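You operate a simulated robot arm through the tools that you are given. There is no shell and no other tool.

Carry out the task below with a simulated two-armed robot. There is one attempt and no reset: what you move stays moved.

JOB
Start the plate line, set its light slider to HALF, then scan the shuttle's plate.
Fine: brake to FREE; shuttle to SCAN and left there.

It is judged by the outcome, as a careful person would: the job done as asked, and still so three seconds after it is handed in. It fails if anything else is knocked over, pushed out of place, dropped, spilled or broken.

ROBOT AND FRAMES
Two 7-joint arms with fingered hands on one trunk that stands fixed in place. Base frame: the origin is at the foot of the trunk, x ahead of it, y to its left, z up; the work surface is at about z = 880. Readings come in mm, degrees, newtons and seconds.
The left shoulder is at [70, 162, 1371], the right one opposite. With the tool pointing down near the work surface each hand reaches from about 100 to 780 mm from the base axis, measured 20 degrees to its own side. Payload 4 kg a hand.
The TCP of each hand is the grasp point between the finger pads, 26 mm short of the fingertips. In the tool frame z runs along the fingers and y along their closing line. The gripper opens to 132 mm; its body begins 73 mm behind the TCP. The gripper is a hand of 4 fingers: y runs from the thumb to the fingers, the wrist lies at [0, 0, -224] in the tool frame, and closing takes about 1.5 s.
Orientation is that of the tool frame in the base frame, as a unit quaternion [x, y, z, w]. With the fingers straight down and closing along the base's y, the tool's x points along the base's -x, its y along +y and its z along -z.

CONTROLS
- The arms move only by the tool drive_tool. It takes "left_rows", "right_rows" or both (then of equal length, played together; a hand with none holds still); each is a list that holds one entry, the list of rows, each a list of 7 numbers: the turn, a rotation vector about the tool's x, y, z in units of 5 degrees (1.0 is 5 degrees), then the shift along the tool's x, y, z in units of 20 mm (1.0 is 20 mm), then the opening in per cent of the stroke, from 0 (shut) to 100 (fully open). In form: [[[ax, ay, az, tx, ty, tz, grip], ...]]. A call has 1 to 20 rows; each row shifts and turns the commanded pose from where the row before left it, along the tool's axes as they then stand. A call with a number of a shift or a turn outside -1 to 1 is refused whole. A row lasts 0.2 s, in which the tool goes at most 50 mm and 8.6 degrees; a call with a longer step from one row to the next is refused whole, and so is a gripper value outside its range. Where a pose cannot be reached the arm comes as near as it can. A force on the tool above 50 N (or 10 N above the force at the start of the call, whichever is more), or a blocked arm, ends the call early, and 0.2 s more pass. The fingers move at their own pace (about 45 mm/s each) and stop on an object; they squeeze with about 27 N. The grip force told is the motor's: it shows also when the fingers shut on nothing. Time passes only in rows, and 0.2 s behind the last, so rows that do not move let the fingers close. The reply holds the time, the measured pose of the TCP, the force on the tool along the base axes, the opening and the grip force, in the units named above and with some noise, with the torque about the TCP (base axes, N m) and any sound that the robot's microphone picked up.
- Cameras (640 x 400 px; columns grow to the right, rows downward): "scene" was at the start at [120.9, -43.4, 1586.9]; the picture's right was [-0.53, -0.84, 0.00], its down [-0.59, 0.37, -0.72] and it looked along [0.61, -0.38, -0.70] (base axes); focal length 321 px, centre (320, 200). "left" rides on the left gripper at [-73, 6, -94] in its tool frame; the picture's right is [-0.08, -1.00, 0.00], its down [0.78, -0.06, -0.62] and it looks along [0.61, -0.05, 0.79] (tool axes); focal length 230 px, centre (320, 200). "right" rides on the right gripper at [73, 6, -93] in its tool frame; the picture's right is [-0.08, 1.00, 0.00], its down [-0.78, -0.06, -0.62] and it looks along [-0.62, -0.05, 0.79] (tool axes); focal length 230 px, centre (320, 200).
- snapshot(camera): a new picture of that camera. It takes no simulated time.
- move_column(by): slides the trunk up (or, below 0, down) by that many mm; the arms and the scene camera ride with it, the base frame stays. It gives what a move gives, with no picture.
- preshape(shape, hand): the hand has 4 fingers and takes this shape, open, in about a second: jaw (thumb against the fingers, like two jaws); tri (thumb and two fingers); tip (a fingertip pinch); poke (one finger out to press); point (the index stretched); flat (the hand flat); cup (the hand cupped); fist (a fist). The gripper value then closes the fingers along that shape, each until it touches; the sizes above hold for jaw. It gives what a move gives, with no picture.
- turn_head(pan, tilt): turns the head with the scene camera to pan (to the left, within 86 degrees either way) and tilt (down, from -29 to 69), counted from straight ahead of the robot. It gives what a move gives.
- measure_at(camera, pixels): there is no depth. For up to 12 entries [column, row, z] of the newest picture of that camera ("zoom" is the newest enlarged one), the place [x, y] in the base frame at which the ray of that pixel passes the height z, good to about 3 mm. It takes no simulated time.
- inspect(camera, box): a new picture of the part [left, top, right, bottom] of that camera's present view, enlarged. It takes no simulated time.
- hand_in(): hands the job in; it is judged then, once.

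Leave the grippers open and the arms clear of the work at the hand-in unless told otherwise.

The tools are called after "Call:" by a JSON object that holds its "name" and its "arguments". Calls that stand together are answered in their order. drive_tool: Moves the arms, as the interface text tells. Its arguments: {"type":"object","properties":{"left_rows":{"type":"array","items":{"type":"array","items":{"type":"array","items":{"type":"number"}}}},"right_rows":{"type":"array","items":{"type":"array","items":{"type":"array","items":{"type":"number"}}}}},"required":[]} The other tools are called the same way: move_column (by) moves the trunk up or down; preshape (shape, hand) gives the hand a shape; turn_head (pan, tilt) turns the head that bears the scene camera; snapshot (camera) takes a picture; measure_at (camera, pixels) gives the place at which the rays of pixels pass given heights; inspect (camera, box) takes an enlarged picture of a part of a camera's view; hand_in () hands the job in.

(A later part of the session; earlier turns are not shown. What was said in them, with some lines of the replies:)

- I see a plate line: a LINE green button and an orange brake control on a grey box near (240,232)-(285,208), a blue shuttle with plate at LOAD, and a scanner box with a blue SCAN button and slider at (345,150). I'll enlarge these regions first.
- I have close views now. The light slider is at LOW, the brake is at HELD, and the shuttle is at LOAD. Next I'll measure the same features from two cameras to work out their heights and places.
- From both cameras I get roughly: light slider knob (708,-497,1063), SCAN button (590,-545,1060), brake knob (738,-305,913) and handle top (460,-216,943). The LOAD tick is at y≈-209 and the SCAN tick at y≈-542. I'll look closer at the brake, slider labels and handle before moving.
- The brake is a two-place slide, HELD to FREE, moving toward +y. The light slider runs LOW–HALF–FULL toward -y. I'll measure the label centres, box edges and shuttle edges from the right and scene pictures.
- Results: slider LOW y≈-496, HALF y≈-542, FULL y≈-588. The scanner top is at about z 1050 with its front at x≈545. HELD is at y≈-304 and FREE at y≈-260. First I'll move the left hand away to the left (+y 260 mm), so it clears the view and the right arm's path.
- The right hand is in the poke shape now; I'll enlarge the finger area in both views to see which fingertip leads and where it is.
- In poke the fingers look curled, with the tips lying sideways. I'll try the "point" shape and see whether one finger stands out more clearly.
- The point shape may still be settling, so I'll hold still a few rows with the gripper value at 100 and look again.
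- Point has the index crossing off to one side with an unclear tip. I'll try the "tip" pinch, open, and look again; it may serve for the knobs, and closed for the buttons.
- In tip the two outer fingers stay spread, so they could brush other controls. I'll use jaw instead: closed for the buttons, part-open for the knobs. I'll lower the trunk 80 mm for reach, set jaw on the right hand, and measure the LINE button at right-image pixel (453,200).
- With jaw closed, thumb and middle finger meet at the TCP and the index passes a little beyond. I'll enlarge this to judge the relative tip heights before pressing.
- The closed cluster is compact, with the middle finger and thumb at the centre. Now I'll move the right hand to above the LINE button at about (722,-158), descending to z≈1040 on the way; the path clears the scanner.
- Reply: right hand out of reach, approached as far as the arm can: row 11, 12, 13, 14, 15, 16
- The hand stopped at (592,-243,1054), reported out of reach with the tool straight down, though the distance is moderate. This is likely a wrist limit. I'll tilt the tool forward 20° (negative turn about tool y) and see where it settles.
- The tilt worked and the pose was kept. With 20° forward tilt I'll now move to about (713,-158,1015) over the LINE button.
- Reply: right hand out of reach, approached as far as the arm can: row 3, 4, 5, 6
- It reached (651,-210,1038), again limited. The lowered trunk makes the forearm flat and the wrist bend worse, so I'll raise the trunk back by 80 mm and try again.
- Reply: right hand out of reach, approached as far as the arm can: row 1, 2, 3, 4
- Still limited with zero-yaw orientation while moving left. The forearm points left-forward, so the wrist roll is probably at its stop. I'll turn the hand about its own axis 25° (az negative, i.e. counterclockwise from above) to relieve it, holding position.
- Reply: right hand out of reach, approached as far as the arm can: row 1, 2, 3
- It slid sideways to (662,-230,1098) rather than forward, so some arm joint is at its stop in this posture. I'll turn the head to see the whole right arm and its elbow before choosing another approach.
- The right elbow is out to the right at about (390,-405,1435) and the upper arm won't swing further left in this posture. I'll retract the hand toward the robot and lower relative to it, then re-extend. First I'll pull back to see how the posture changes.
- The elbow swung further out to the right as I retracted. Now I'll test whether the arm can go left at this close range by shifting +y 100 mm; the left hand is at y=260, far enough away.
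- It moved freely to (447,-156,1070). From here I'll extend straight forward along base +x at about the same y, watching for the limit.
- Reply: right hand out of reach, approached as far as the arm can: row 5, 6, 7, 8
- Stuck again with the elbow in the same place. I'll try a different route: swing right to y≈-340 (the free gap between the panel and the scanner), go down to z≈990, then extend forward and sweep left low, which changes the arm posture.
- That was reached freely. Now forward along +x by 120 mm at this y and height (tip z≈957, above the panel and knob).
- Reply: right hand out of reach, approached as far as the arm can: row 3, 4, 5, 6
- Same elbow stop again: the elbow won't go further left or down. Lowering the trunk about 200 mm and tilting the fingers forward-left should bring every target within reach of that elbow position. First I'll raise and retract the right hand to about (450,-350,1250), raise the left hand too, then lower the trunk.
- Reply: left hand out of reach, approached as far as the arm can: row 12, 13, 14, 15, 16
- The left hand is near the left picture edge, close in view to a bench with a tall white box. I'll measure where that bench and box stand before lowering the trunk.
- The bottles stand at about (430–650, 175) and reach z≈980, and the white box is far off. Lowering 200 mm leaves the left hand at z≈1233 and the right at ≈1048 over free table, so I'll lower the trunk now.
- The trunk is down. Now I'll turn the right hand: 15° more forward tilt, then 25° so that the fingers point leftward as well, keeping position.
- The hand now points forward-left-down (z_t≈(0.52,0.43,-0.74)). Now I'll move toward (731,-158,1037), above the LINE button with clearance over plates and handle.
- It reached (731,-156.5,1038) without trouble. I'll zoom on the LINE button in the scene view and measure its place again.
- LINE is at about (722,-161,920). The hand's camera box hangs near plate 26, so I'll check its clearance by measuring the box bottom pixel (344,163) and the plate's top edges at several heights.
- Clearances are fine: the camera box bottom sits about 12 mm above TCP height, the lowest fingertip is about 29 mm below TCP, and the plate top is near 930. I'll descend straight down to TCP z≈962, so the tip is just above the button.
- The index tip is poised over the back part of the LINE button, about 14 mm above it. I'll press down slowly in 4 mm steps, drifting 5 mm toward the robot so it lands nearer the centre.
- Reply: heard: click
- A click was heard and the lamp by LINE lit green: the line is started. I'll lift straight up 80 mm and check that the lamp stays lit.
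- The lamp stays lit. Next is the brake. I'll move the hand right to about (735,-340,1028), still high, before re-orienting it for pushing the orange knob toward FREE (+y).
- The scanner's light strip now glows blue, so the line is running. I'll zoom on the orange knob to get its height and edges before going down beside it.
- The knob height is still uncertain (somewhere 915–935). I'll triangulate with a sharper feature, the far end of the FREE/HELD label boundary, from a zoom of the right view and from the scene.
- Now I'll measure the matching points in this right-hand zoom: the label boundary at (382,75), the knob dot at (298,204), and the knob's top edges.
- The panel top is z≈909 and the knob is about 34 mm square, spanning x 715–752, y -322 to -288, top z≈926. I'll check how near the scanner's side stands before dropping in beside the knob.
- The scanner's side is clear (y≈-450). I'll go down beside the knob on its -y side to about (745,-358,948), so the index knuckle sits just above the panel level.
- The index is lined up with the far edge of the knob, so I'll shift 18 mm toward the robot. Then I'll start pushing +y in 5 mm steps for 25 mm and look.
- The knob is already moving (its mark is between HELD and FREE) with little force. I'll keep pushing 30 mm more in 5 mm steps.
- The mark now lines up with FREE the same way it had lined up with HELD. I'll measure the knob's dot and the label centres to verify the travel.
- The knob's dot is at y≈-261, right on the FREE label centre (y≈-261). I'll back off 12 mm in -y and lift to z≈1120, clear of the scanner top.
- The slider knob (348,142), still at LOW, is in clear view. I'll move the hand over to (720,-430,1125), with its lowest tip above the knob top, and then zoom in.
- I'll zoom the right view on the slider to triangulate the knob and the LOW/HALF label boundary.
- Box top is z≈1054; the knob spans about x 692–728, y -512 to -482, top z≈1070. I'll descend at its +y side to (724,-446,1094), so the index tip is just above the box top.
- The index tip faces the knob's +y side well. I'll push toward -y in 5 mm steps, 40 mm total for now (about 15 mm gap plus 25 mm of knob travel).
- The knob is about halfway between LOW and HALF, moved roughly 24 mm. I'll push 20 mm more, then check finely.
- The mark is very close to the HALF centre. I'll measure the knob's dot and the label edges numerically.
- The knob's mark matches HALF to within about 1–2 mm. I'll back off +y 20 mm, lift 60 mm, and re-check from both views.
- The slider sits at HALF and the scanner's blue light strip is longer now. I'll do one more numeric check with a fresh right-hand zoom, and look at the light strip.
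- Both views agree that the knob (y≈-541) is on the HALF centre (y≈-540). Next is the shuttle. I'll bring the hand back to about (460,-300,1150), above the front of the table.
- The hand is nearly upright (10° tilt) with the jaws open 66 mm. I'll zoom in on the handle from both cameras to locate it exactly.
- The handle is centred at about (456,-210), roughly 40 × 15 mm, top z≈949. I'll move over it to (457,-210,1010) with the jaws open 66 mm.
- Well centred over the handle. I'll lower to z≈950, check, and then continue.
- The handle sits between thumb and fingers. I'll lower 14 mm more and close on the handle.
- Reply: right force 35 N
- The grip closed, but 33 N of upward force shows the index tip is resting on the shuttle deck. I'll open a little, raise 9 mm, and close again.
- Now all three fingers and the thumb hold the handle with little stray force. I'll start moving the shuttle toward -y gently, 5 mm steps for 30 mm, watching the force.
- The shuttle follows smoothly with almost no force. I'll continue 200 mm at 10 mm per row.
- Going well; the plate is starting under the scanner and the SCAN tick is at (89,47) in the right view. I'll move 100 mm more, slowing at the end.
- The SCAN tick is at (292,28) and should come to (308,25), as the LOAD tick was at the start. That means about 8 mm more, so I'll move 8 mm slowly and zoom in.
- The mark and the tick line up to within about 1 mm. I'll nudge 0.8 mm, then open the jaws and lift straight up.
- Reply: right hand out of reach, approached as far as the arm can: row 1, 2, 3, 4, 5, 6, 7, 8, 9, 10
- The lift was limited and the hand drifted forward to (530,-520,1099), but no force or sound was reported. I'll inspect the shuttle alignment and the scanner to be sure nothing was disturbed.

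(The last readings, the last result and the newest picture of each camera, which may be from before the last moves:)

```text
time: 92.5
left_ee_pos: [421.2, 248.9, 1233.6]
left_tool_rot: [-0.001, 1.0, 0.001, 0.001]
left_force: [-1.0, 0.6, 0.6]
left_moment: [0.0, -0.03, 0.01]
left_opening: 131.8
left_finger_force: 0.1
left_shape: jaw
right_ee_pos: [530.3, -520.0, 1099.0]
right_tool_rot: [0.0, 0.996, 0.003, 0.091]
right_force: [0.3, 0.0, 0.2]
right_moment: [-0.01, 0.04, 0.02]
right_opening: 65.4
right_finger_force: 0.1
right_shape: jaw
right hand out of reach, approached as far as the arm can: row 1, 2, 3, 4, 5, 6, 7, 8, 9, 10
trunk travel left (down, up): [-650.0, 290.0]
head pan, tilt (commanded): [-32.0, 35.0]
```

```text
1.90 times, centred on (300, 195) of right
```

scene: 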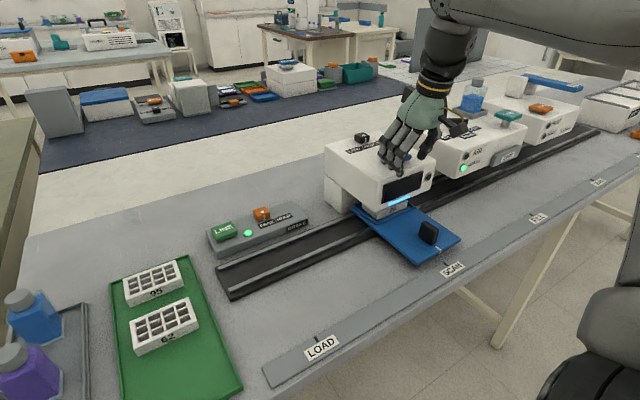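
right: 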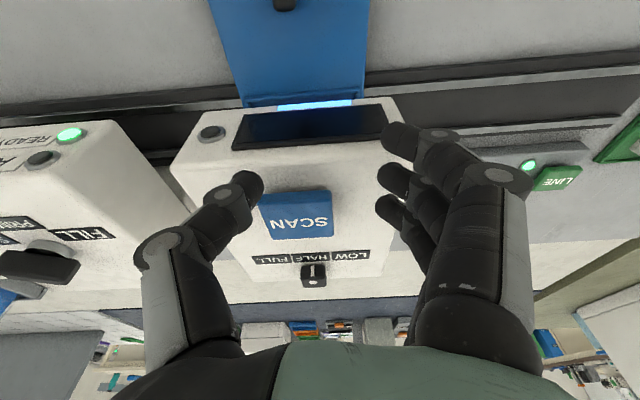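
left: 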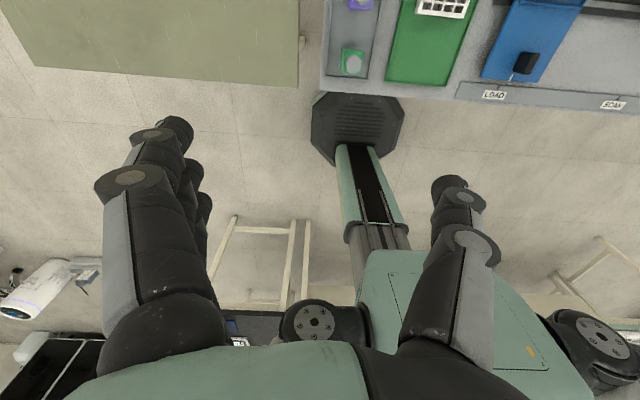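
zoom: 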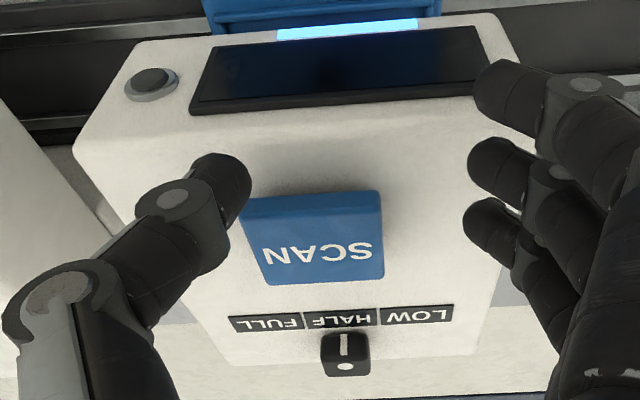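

The shuttle is still aligned at SCAN, the slider is at HALF, and nothing was disturbed. I'll tilt the hand 15° forward again for reach, raise 60 mm, and close the fingers for pressing SCAN.

Call:
{"name": "drive_tool", "arguments": {"right_rows": [[[0, -1, 0, 0, 0, 0, 50], [0, -1, 0, 0, 0, 0, 50], [0, -1, 0, 0, 0, 0, 50], [0, 0, 0, 0, 0, 0, 50]]]}}

Call:
{"name": "drive_tool", "arguments": {"right_rows": [[[0, 0, 0, -0.423, 0, -0.906, 50], [0, 0, 0, -0.423, 0, -0.906, 50], [0, 0, 0, -0.423, 0, -0.906, 50], [0, 0, 0, 0, 0, 0, 50]]]}}

Call:
{"name": "snapshot", "arguments": {"camera": "scene"}}

```text
time: 93.5
left_ee_pos: [423.0, 249.7, 1232.4]
left_tool_rot: [0.0, 1.0, -0.001, 0.0]
left_force: [0.8, -0.5, 0.3]
left_moment: [0.0, 0.0, 0.0]
left_opening: 131.8
left_finger_force: 0.0
left_shape: jaw
right_ee_pos: [531.7, -517.6, 1097.9]
right_tool_rot: [-0.001, 0.976, 0.002, 0.218]
right_force: [-0.3, 0.2, 0.6]
right_moment: [0.01, -0.02, -0.02]
right_opening: 65.4
right_finger_force: 0.1
right_shape: jaw
trunk travel left (down, up): [-650.0, 290.0]
head pan, tilt (commanded): [-32.0, 35.0]
```

```text
time: 94.5
left_ee_pos: [424.2, 250.4, 1233.7]
left_tool_rot: [0.0, 1.0, 0.0, 0.0]
left_force: [0.6, -0.8, -0.4]
left_moment: [0.0, 0.0, 0.03]
left_opening: 131.8
left_finger_force: 0.0
left_shape: jaw
right_ee_pos: [531.2, -521.2, 1156.4]
right_tool_rot: [0.0, 0.976, 0.002, 0.218]
right_force: [-0.4, 0.2, -0.1]
right_moment: [0.02, -0.01, -0.02]
right_opening: 65.3
right_finger_force: 0.1
right_shape: jaw
trunk travel left (down, up): [-650.0, 290.0]
head pan, tilt (commanded): [-32.0, 35.0]
```

```text
taken
```

scene: 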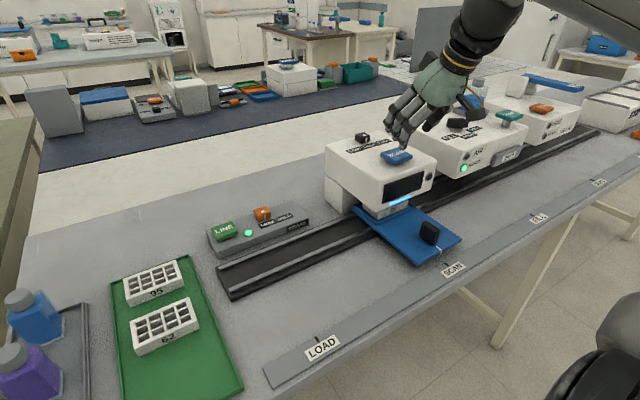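

Now I'll close the fingers and measure the SCAN button from both cameras.

Call:
{"name": "drive_tool", "arguments": {"right_rows": [[[0, 0, 0, 0, 0, 0, 30], [0, 0, 0, 0, 0, 0, 10], [0, 0, 0, 0, 0, 0, 0], [0, 0, 0, 0, 0, 0, 0], [0, 0, 0, 0, 0, 0, 0], [0, 0, 0, 0, 0, 0, 0], [0, 0, 0, 0, 0, 0, 0], [0, 0, 0, 0, 0, 0, 0]]]}}

Call:
{"name": "snapshot", "arguments": {"camera": "right"}}

Call:
{"name": "inspect", "arguments": {"camera": "scene", "box": [320, 90, 460, 220]}}

```text
time: 96.3
left_ee_pos: [423.8, 250.6, 1232.8]
left_tool_rot: [-0.001, 1.0, 0.0, 0.0]
left_force: [0.0, 0.2, 0.3]
left_moment: [-0.06, 0.0, -0.02]
left_opening: 131.9
left_finger_force: 0.0
left_shape: jaw
right_ee_pos: [530.6, -521.3, 1157.8]
right_tool_rot: [0.0, 0.976, 0.002, 0.217]
right_force: [-0.6, 0.2, 0.4]
right_moment: [0.02, 0.01, -0.01]
right_opening: 0.0
right_finger_force: 27.5
right_shape: jaw
trunk travel left (down, up): [-650.0, 290.0]
head pan, tilt (commanded): [-32.0, 35.0]
```

```text
taken
```

right: 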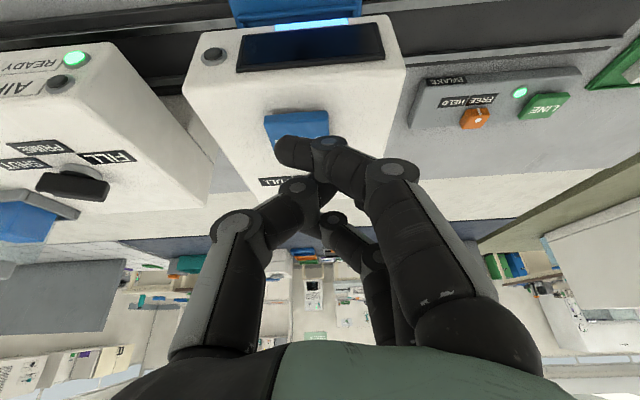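

```text
3.08 times, centred on (390, 155) of scene
```

zoom: 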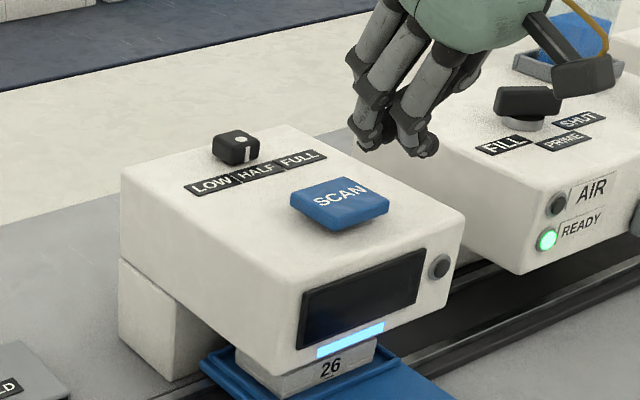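

Call:
{"name": "measure_at", "arguments": {"camera": "scene", "pixels": [[396.5, 153.7, 1060], [396.5, 153.7, 1070], [396.5, 153.7, 1080], [391.6, 160.2, 1060], [391.6, 160.2, 1070], [391.6, 160.2, 1080], [412.4, 154.4, 1060], [412.4, 154.4, 1070], [412.4, 154.4, 1080]]}}

Call:
{"name": "measure_at", "arguments": {"camera": "right", "pixels": [[328, 111, 1060], [328, 111, 1070], [328, 111, 1080], [265, 116, 1060], [265, 116, 1070], [265, 116, 1080]]}}

Call:
{"name": "inspect", "arguments": {"camera": "right", "box": [230, 80, 370, 190]}}

```text
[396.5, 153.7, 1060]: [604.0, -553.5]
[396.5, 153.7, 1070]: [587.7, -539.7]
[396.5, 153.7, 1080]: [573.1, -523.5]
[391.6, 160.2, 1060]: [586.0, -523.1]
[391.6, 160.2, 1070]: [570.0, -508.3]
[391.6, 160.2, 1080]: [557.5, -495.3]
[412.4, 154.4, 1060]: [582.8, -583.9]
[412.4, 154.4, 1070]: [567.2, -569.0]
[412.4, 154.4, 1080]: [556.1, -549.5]
```

```text
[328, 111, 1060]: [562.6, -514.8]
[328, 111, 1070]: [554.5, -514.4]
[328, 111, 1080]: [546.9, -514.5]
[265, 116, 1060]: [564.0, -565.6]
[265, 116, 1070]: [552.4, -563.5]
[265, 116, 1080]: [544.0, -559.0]
```

```text
3.64 times, centred on (300, 135) of right
```

zoom: 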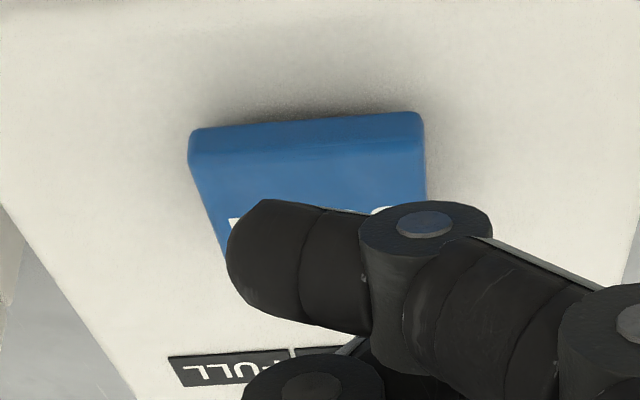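

SCAN is centred at about (588,-540), top z≈1069. I'll move so the index tip hovers over it: TCP (599,-542,1120).

Call:
{"name": "drive_tool", "arguments": {"right_rows": [[[0, 0, 0, -0.575, -0.26, 0.79, 0], [0, 0, 0, -0.575, -0.26, 0.79, 0], [0, 0, 0, -0.575, -0.26, 0.79, 0], [0, 0, 0, -0.575, -0.26, 0.79, 0], [0, 0, 0, 0, 0, 0, 0]]]}}

Call:
{"name": "inspect", "arguments": {"camera": "scene", "box": [320, 90, 460, 220]}}

Call:
{"name": "snapshot", "arguments": {"camera": "right"}}

```text
time: 97.5
left_ee_pos: [423.7, 250.5, 1232.7]
left_tool_rot: [0.0, 1.0, 0.0, 0.0]
left_force: [-1.7, -0.2, 0.4]
left_moment: [0.03, -0.02, -0.01]
left_opening: 131.4
left_finger_force: 0.1
left_shape: jaw
right_ee_pos: [599.1, -541.2, 1119.2]
right_tool_rot: [0.0, 0.976, 0.002, 0.218]
right_force: [1.5, 0.1, 1.5]
right_moment: [-0.01, 0.0, -0.03]
right_opening: 0.0
right_finger_force: 26.5
right_shape: jaw
trunk travel left (down, up): [-650.0, 290.0]
head pan, tilt (commanded): [-32.0, 35.0]
```

```text
3.08 times, centred on (390, 155) of scene
```

zoom: 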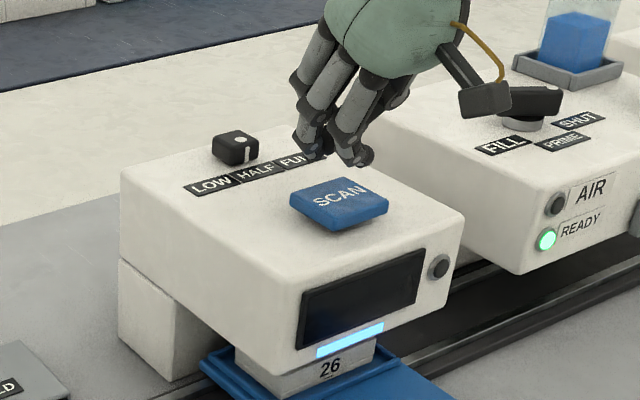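

```text
taken
```

right: 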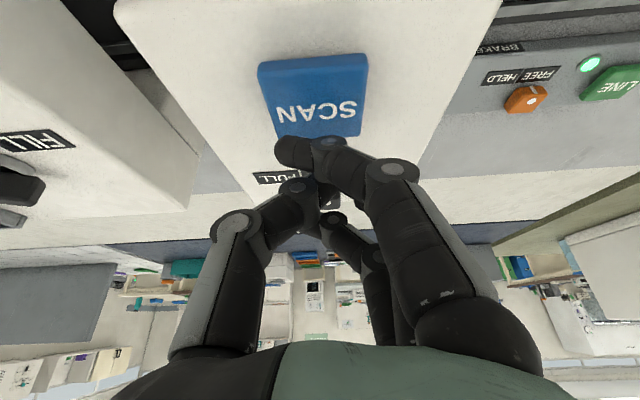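

In the scene view the finger would land near the back edge of the button, so I'll shift 15 mm toward the robot and look again.

Call:
{"name": "drive_tool", "arguments": {"right_rows": [[[0, 0, 0, 0.68, 0, -0.317, 0], [0, 0, 0, 0.19, 0, 0.408, 0], [0, 0, 0, 0, 0, 0, 0]]]}}

Call:
{"name": "inspect", "arguments": {"camera": "scene", "box": [350, 110, 430, 180]}}

Call:
{"name": "snapshot", "arguments": {"camera": "right"}}

```text
time: 98.3
left_ee_pos: [423.3, 249.0, 1233.5]
left_tool_rot: [0.0, 1.0, 0.0, 0.0]
left_force: [-0.6, 0.2, 0.7]
left_moment: [-0.02, 0.03, 0.0]
left_opening: 132.0
left_finger_force: 0.0
left_shape: jaw
right_ee_pos: [585.6, -540.0, 1109.4]
right_tool_rot: [-0.001, 0.976, 0.001, 0.217]
right_force: [0.3, 0.6, -0.1]
right_moment: [-0.02, -0.02, -0.01]
right_opening: 0.1
right_finger_force: 27.2
right_shape: jaw
trunk travel left (down, up): [-650.0, 290.0]
head pan, tilt (commanded): [-32.0, 35.0]
```

```text
5.71 times, centred on (390, 145) of scene
```

zoom: 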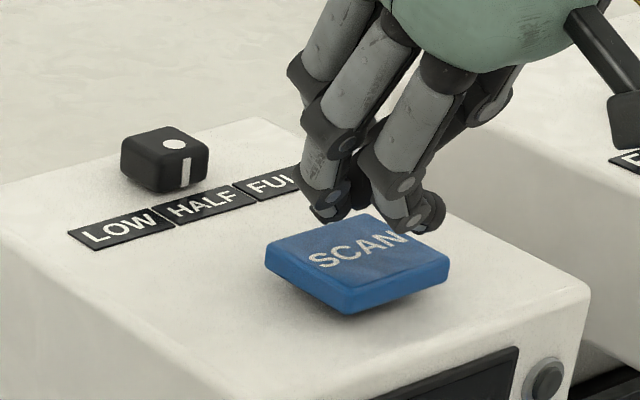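

```text
taken
```

right: 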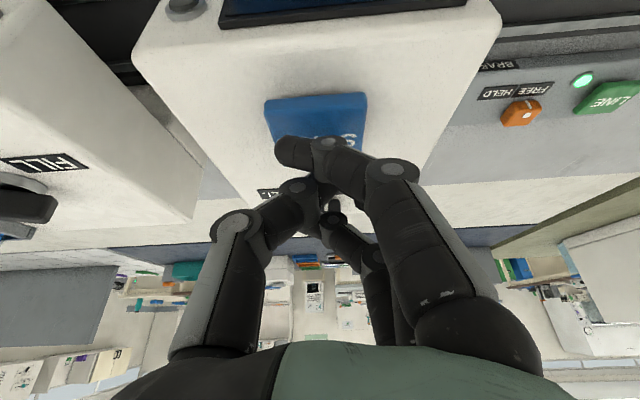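

The index is at the back-right edge of the button. I'll rise 8 mm and shift 15 mm toward the robot and 15 mm to the left, then look again.

Call:
{"name": "drive_tool", "arguments": {"right_rows": [[[0, 0, 0, 0.51, 0.75, -0.68, 0], [0, 0, 0, 0, 0, 0, 0]]]}}

Call:
{"name": "inspect", "arguments": {"camera": "scene", "box": [350, 110, 430, 180]}}

Call:
{"name": "snapshot", "arguments": {"camera": "right"}}

```text
time: 98.9
left_ee_pos: [423.5, 248.5, 1233.3]
left_tool_rot: [0.0, 1.0, 0.0, 0.0]
left_force: [0.6, 0.4, -0.2]
left_moment: [0.0, 0.02, -0.02]
left_opening: 131.5
left_finger_force: 0.0
left_shape: jaw
right_ee_pos: [570.5, -525.5, 1118.2]
right_tool_rot: [0.001, 0.976, 0.002, 0.217]
right_force: [0.6, 0.3, 0.0]
right_moment: [0.0, -0.01, -0.02]
right_opening: 0.2
right_finger_force: 27.4
right_shape: jaw
trunk travel left (down, up): [-650.0, 290.0]
head pan, tilt (commanded): [-32.0, 35.0]
```

```text
5.71 times, centred on (390, 145) of scene
```

zoom: 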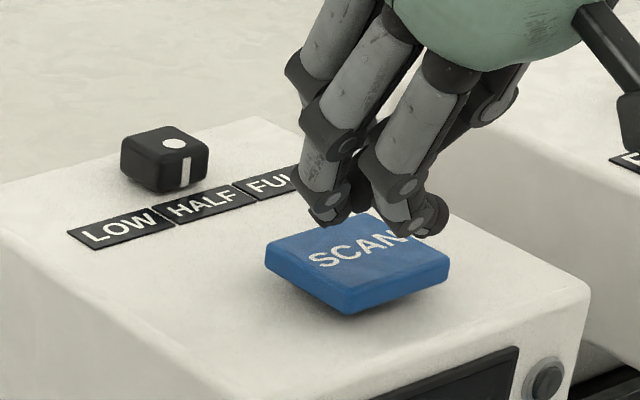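

```text
taken
```

right: 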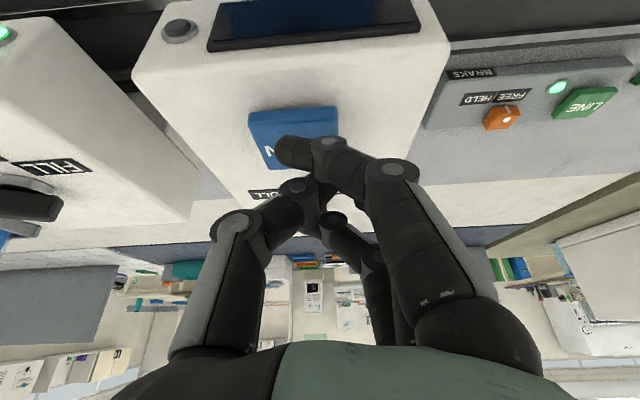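

The views disagree somewhat, so I'll triangulate the index finger's end joint and tip properly using both cameras.

Call:
{"name": "measure_at", "arguments": {"camera": "zoom", "pixels": [[418, 228, 1070], [418, 228, 1085], [418, 228, 1100], [438, 208, 1070], [438, 208, 1085], [438, 208, 1100], [405, 185, 1085], [405, 185, 1100], [357, 253, 1069]]}}

Call:
{"name": "measure_at", "arguments": {"camera": "right", "pixels": [[328, 143, 1070], [328, 143, 1085], [328, 143, 1100], [282, 151, 1070], [282, 151, 1085], [282, 151, 1100], [390, 168, 1100], [390, 168, 1115], [294, 125, 1069], [250, 115, 1069], [337, 110, 1069]]}}

```text
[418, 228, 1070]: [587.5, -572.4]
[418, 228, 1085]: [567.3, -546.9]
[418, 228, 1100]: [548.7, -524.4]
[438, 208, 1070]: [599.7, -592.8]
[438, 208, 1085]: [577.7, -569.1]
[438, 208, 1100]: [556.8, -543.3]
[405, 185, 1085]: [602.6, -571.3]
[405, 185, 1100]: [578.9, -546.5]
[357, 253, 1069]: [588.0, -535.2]
```

```text
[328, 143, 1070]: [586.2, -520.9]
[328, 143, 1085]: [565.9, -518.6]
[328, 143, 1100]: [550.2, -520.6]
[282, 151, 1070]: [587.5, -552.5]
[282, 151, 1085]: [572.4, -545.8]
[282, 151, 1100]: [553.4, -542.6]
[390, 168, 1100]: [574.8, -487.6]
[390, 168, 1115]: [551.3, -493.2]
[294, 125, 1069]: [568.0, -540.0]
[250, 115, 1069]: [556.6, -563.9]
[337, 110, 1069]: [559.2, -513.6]
```

The triangulation shows the index is about 24 mm nearer the robot and higher than I thought, so the first placement was nearly right. I'll go to TCP (604,-532,1105), which puts the index over the button centre about 10 mm above it.

Call:
{"name": "drive_tool", "arguments": {"right_rows": [[[0, 0, 0, -0.62, -0.16, 0.65, 0], [0, 0, 0, -0.62, -0.16, 0.65, 0], [0, 0, 0, 0, 0, 0, 0]]]}}

Call:
{"name": "inspect", "arguments": {"camera": "scene", "box": [350, 110, 430, 180]}}

Call:
{"name": "snapshot", "arguments": {"camera": "right"}}

```text
time: 99.7
left_ee_pos: [423.5, 249.8, 1233.6]
left_tool_rot: [0.0, 1.0, 0.0, 0.0]
left_force: [-0.1, -0.9, -0.1]
left_moment: [0.03, -0.03, -0.04]
left_opening: 131.6
left_finger_force: 0.0
left_shape: jaw
right_ee_pos: [603.7, -532.6, 1106.7]
right_tool_rot: [0.0, 0.976, 0.001, 0.218]
right_force: [-0.1, 0.4, 0.4]
right_moment: [0.02, 0.02, 0.0]
right_opening: 0.0
right_finger_force: 26.8
right_shape: jaw
trunk travel left (down, up): [-650.0, 290.0]
head pan, tilt (commanded): [-32.0, 35.0]
```

```text
5.71 times, centred on (390, 145) of scene
```

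zoom: 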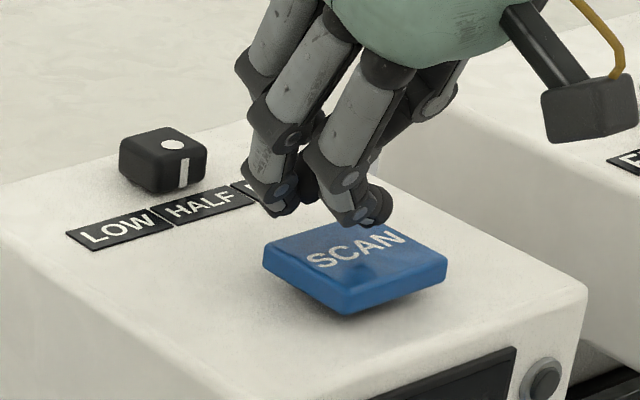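

```text
taken
```

right: 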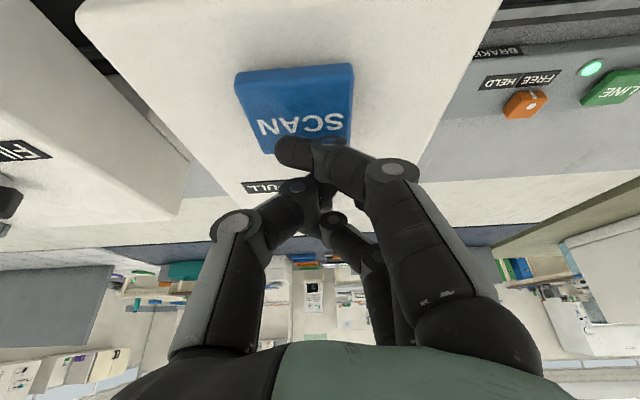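

The finger now hovers over the centre of SCAN, with its shadow on the button. I'll press down in 3 mm steps, up to 18 mm.

Call:
{"name": "drive_tool", "arguments": {"right_rows": [[[0, 0, 0, 0.0635, 0, 0.136, 0], [0, 0, 0, 0.0635, 0, 0.136, 0], [0, 0, 0, 0.0635, 0, 0.136, 0], [0, 0, 0, 0.0635, 0, 0.136, 0], [0, 0, 0, 0.0635, 0, 0.136, 0], [0, 0, 0, 0.0635, 0, 0.136, 0]]]}}

Call:
{"name": "inspect", "arguments": {"camera": "scene", "box": [340, 100, 460, 220]}}

```text
time: 101.1
left_ee_pos: [422.2, 250.9, 1232.7]
left_tool_rot: [0.0, 1.0, 0.0, 0.001]
left_force: [-0.8, 0.1, -0.4]
left_moment: [0.0, -0.01, 0.0]
left_opening: 131.8
left_finger_force: 0.1
left_shape: jaw
right_ee_pos: [604.2, -530.2, 1092.0]
right_tool_rot: [0.0, 0.975, 0.0, 0.22]
right_force: [1.4, -1.3, 18.5]
right_moment: [0.05, -0.16, -0.01]
right_opening: 0.0
right_finger_force: 27.3
right_shape: jaw
trunk travel left (down, up): [-650.0, 290.0]
head pan, tilt (commanded): [-32.0, 35.0]
heard: click
```

```text
3.33 times, centred on (400, 160) of scene
```

zoom: 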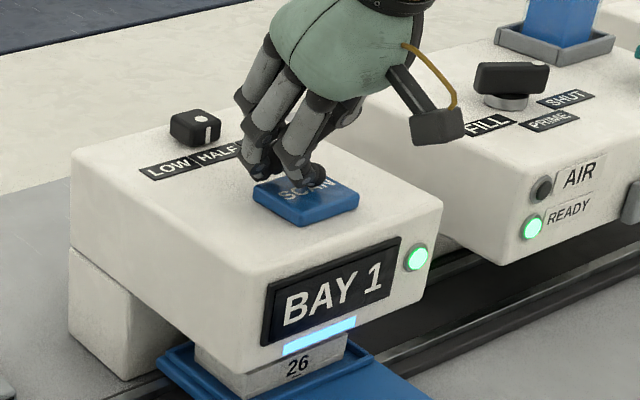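

A click was heard: the display shows "BAY 1" and the scanner lamp is green, so the plate is scanned. I'll lift straight up 60 mm.

Call:
{"name": "drive_tool", "arguments": {"right_rows": [[[0, 0, 0, -0.423, 0, -0.906, 0], [0, 0, 0, -0.423, 0, -0.906, 0], [0, 0, 0, -0.423, 0, -0.906, 0], [0, 0, 0, 0, 0, 0, 0]]]}}

Call:
{"name": "drive_tool", "arguments": {"right_rows": [[[0, 0, 0, 0.54, 0.967, -0.276, 0], [0, 0, 0, 0.54, 0.967, -0.276, 0], [0, 0, 0, 0.54, 0.967, -0.276, 0], [0, 0, 0, 0.54, 0.967, -0.276, 0], [0, 0, 0, 0.54, 0.967, -0.276, 0], [0, 0, 0, 0.54, 0.967, -0.276, 0], [0, 0, 0, 0.54, 0.967, -0.276, 0], [0, 0, 0, 0.54, 0.967, -0.276, 0], [0, 0, 0, 0.54, 0.967, -0.276, 0], [0, 0, 0, 0.54, 0.967, -0.276, 0], [0, 0, 0, 0.54, 0.967, -0.276, 0], [0, 0, 0, 0.54, 0.967, -0.276, 0]]]}}

Call:
{"name": "snapshot", "arguments": {"camera": "scene"}}

```text
time: 102.1
left_ee_pos: [424.6, 249.0, 1232.7]
left_tool_rot: [0.001, 1.0, 0.0, 0.0]
left_force: [0.4, 0.6, 0.4]
left_moment: [0.02, -0.02, 0.03]
left_opening: 131.7
left_finger_force: 0.0
left_shape: jaw
right_ee_pos: [603.1, -531.2, 1146.8]
right_tool_rot: [0.0, 0.976, 0.001, 0.216]
right_force: [0.2, 0.2, -0.1]
right_moment: [-0.01, -0.03, -0.02]
right_opening: 0.2
right_finger_force: 27.7
right_shape: jaw
trunk travel left (down, up): [-650.0, 290.0]
head pan, tilt (commanded): [-32.0, 35.0]
```

```text
time: 104.7
left_ee_pos: [422.7, 250.2, 1232.9]
left_tool_rot: [0.0, 1.0, 0.0, 0.0]
left_force: [-0.1, -0.2, 1.0]
left_moment: [-0.01, -0.02, -0.01]
left_opening: 131.9
left_finger_force: 0.0
left_shape: jaw
right_ee_pos: [458.0, -299.9, 1151.4]
right_tool_rot: [0.0, 0.976, 0.001, 0.217]
right_force: [-0.2, 0.0, -0.3]
right_moment: [-0.01, -0.03, 0.02]
right_opening: 0.0
right_finger_force: 27.3
right_shape: jaw
trunk travel left (down, up): [-650.0, 290.0]
head pan, tilt (commanded): [-32.0, 35.0]
```

```text
taken
```

scene: 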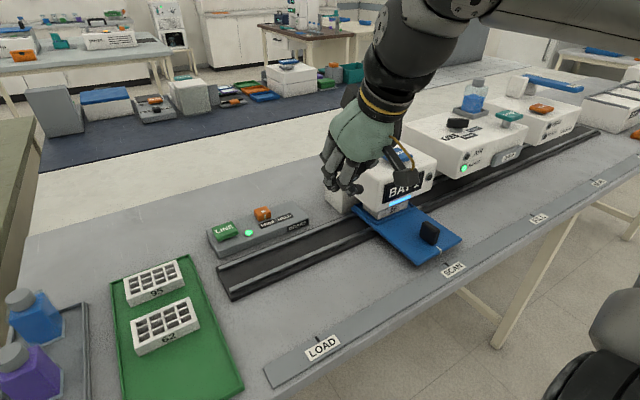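

The hand is clear of the work. I'll open the right gripper fully and raise the trunk back 200 mm so both arms stand well above everything.

Call:
{"name": "drive_tool", "arguments": {"right_rows": [[[0, 0, 0, 0, 0, 0, 100], [0, 0, 0, 0, 0, 0, 100], [0, 0, 0, 0, 0, 0, 100], [0, 0, 0, 0, 0, 0, 100], [0, 0, 0, 0, 0, 0, 100], [0, 0, 0, 0, 0, 0, 100], [0, 0, 0, 0, 0, 0, 100], [0, 0, 0, 0, 0, 0, 100]]]}}

Call:
{"name": "move_column", "arguments": {"by": 200}}

Call:
{"name": "turn_head", "arguments": {"pan": -30, "tilt": 42}}

Call:
{"name": "snapshot", "arguments": {"camera": "scene"}}

Call:
{"name": "snapshot", "arguments": {"camera": "right"}}

```text
time: 106.5
left_ee_pos: [423.0, 249.6, 1232.2]
left_tool_rot: [0.001, 1.0, -0.001, 0.0]
left_force: [-1.1, 0.0, -1.4]
left_moment: [0.0, -0.04, 0.05]
left_opening: 132.0
left_finger_force: 0.0
left_shape: jaw
right_ee_pos: [458.5, -300.3, 1152.0]
right_tool_rot: [0.0, 0.976, 0.002, 0.218]
right_force: [-0.2, 0.6, -0.5]
right_moment: [0.01, 0.01, -0.02]
right_opening: 132.0
right_finger_force: 0.0
right_shape: jaw
trunk travel left (down, up): [-650.0, 290.0]
head pan, tilt (commanded): [-32.0, 35.0]
```

```text
time: 108.6
left_ee_pos: [422.7, 249.0, 1432.5]
left_tool_rot: [0.0, 1.0, 0.0, 0.0]
left_force: [0.0, 0.1, 0.4]
left_moment: [-0.03, -0.02, -0.01]
left_opening: 131.6
left_finger_force: 0.1
left_shape: jaw
right_ee_pos: [457.6, -299.9, 1352.1]
right_tool_rot: [0.0, 0.976, 0.001, 0.216]
right_force: [-0.6, 0.8, -0.7]
right_moment: [-0.02, 0.01, -0.04]
right_opening: 131.9
right_finger_force: 0.1
right_shape: jaw
trunk travel left (down, up): [-850.0, 90.0]
head pan, tilt (commanded): [-32.0, 35.0]
```

```text
time: 109.3
left_ee_pos: [423.6, 250.9, 1432.2]
left_tool_rot: [0.001, 1.0, 0.0, -0.001]
left_force: [-0.1, 0.0, 0.3]
left_moment: [0.03, -0.01, 0.01]
left_opening: 131.5
left_finger_force: 0.1
left_shape: jaw
right_ee_pos: [457.0, -300.5, 1351.5]
right_tool_rot: [0.001, 0.976, 0.001, 0.218]
right_force: [0.2, -0.2, 0.2]
right_moment: [-0.06, 0.01, -0.02]
right_opening: 132.0
right_finger_force: 0.1
right_shape: jaw
trunk travel left (down, up): [-850.0, 90.0]
head pan, tilt (commanded): [-30.0, 42.0]
```

```text
taken
```

scene: 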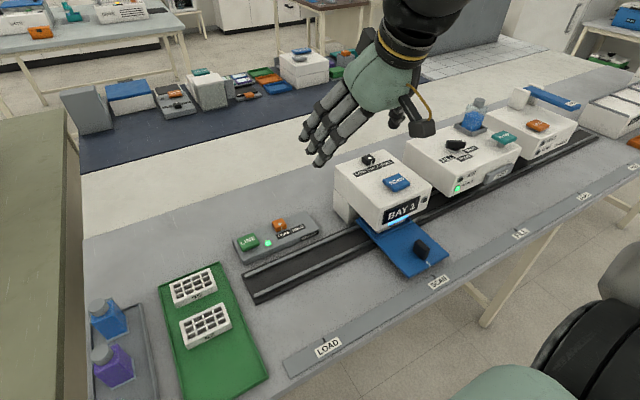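

```text
taken
```

right: 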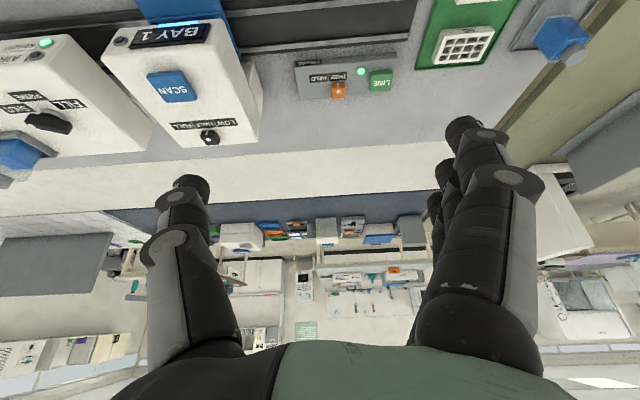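

Everything is clear. I'll take a last close look at the brake, slider, display, and shuttle alignment before handing in.

Call:
{"name": "inspect", "arguments": {"camera": "scene", "box": [330, 140, 460, 240]}}

Call:
{"name": "inspect", "arguments": {"camera": "scene", "box": [230, 205, 330, 275]}}

Call:
{"name": "inspect", "arguments": {"camera": "scene", "box": [370, 200, 480, 300]}}

```text
4.00 times, centred on (395, 190) of scene
```

zoom: 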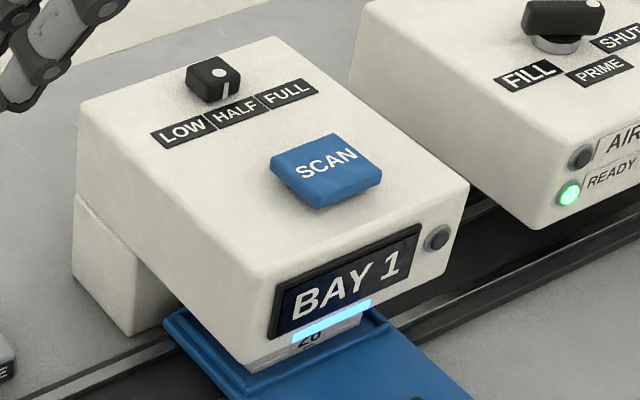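

```text
5.71 times, centred on (280, 240) of scene
```

zoom: 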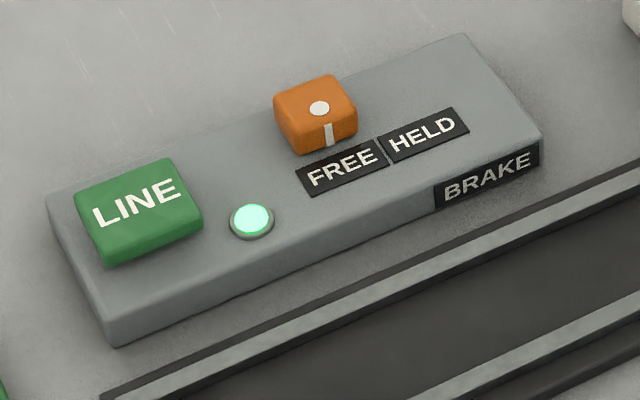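

```text
4.00 times, centred on (425, 250) of scene
```

zoom: 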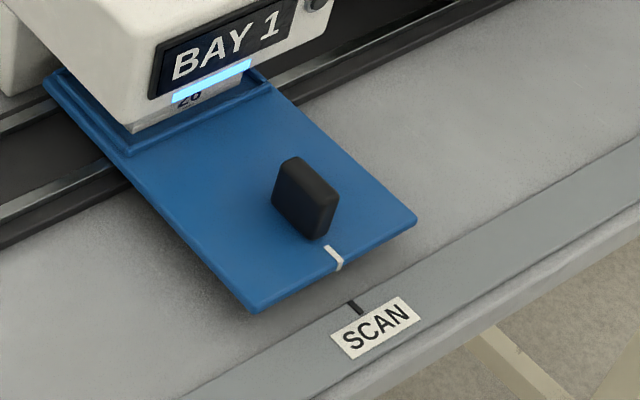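

The line lamp is lit, the brake is at FREE, the light slider is at HALF, the shuttle is at SCAN, and the display still reads "BAY 1". Both grippers are open and clear of the work, so I'm handing in now.

Call:
{"name": "hand_in", "arguments": {}}

```text
The job is handed in.
```

The plate line is started, its light slider is at HALF, and the shuttle's plate (26) has been scanned. The job is handed in; I haven't had the judge's result.

- **Line:** pressing LINE gave a click, and its green lamp has stayed lit.
- **Light slider:** the knob is on the HALF label to within about 2 mm, and the scanner's light strip lengthened to match.
- **Brake:** the knob is on FREE.
- **Shuttle:** it is at SCAN with its mark within about 1 mm of the tick, and I left it there.
- **Scan:** pressing SCAN gave a click, and the display reads "BAY 1". The scanner's green lamp showed only while the button was pressed, but the display has stayed on.

On one lift after releasing the shuttle handle, the right hand drifted about 70 mm forward because of a reach limit. No contact or sound was reported, and the shuttle and slider stayed put.

Both grippers are open, and the arms are raised well clear of the work.
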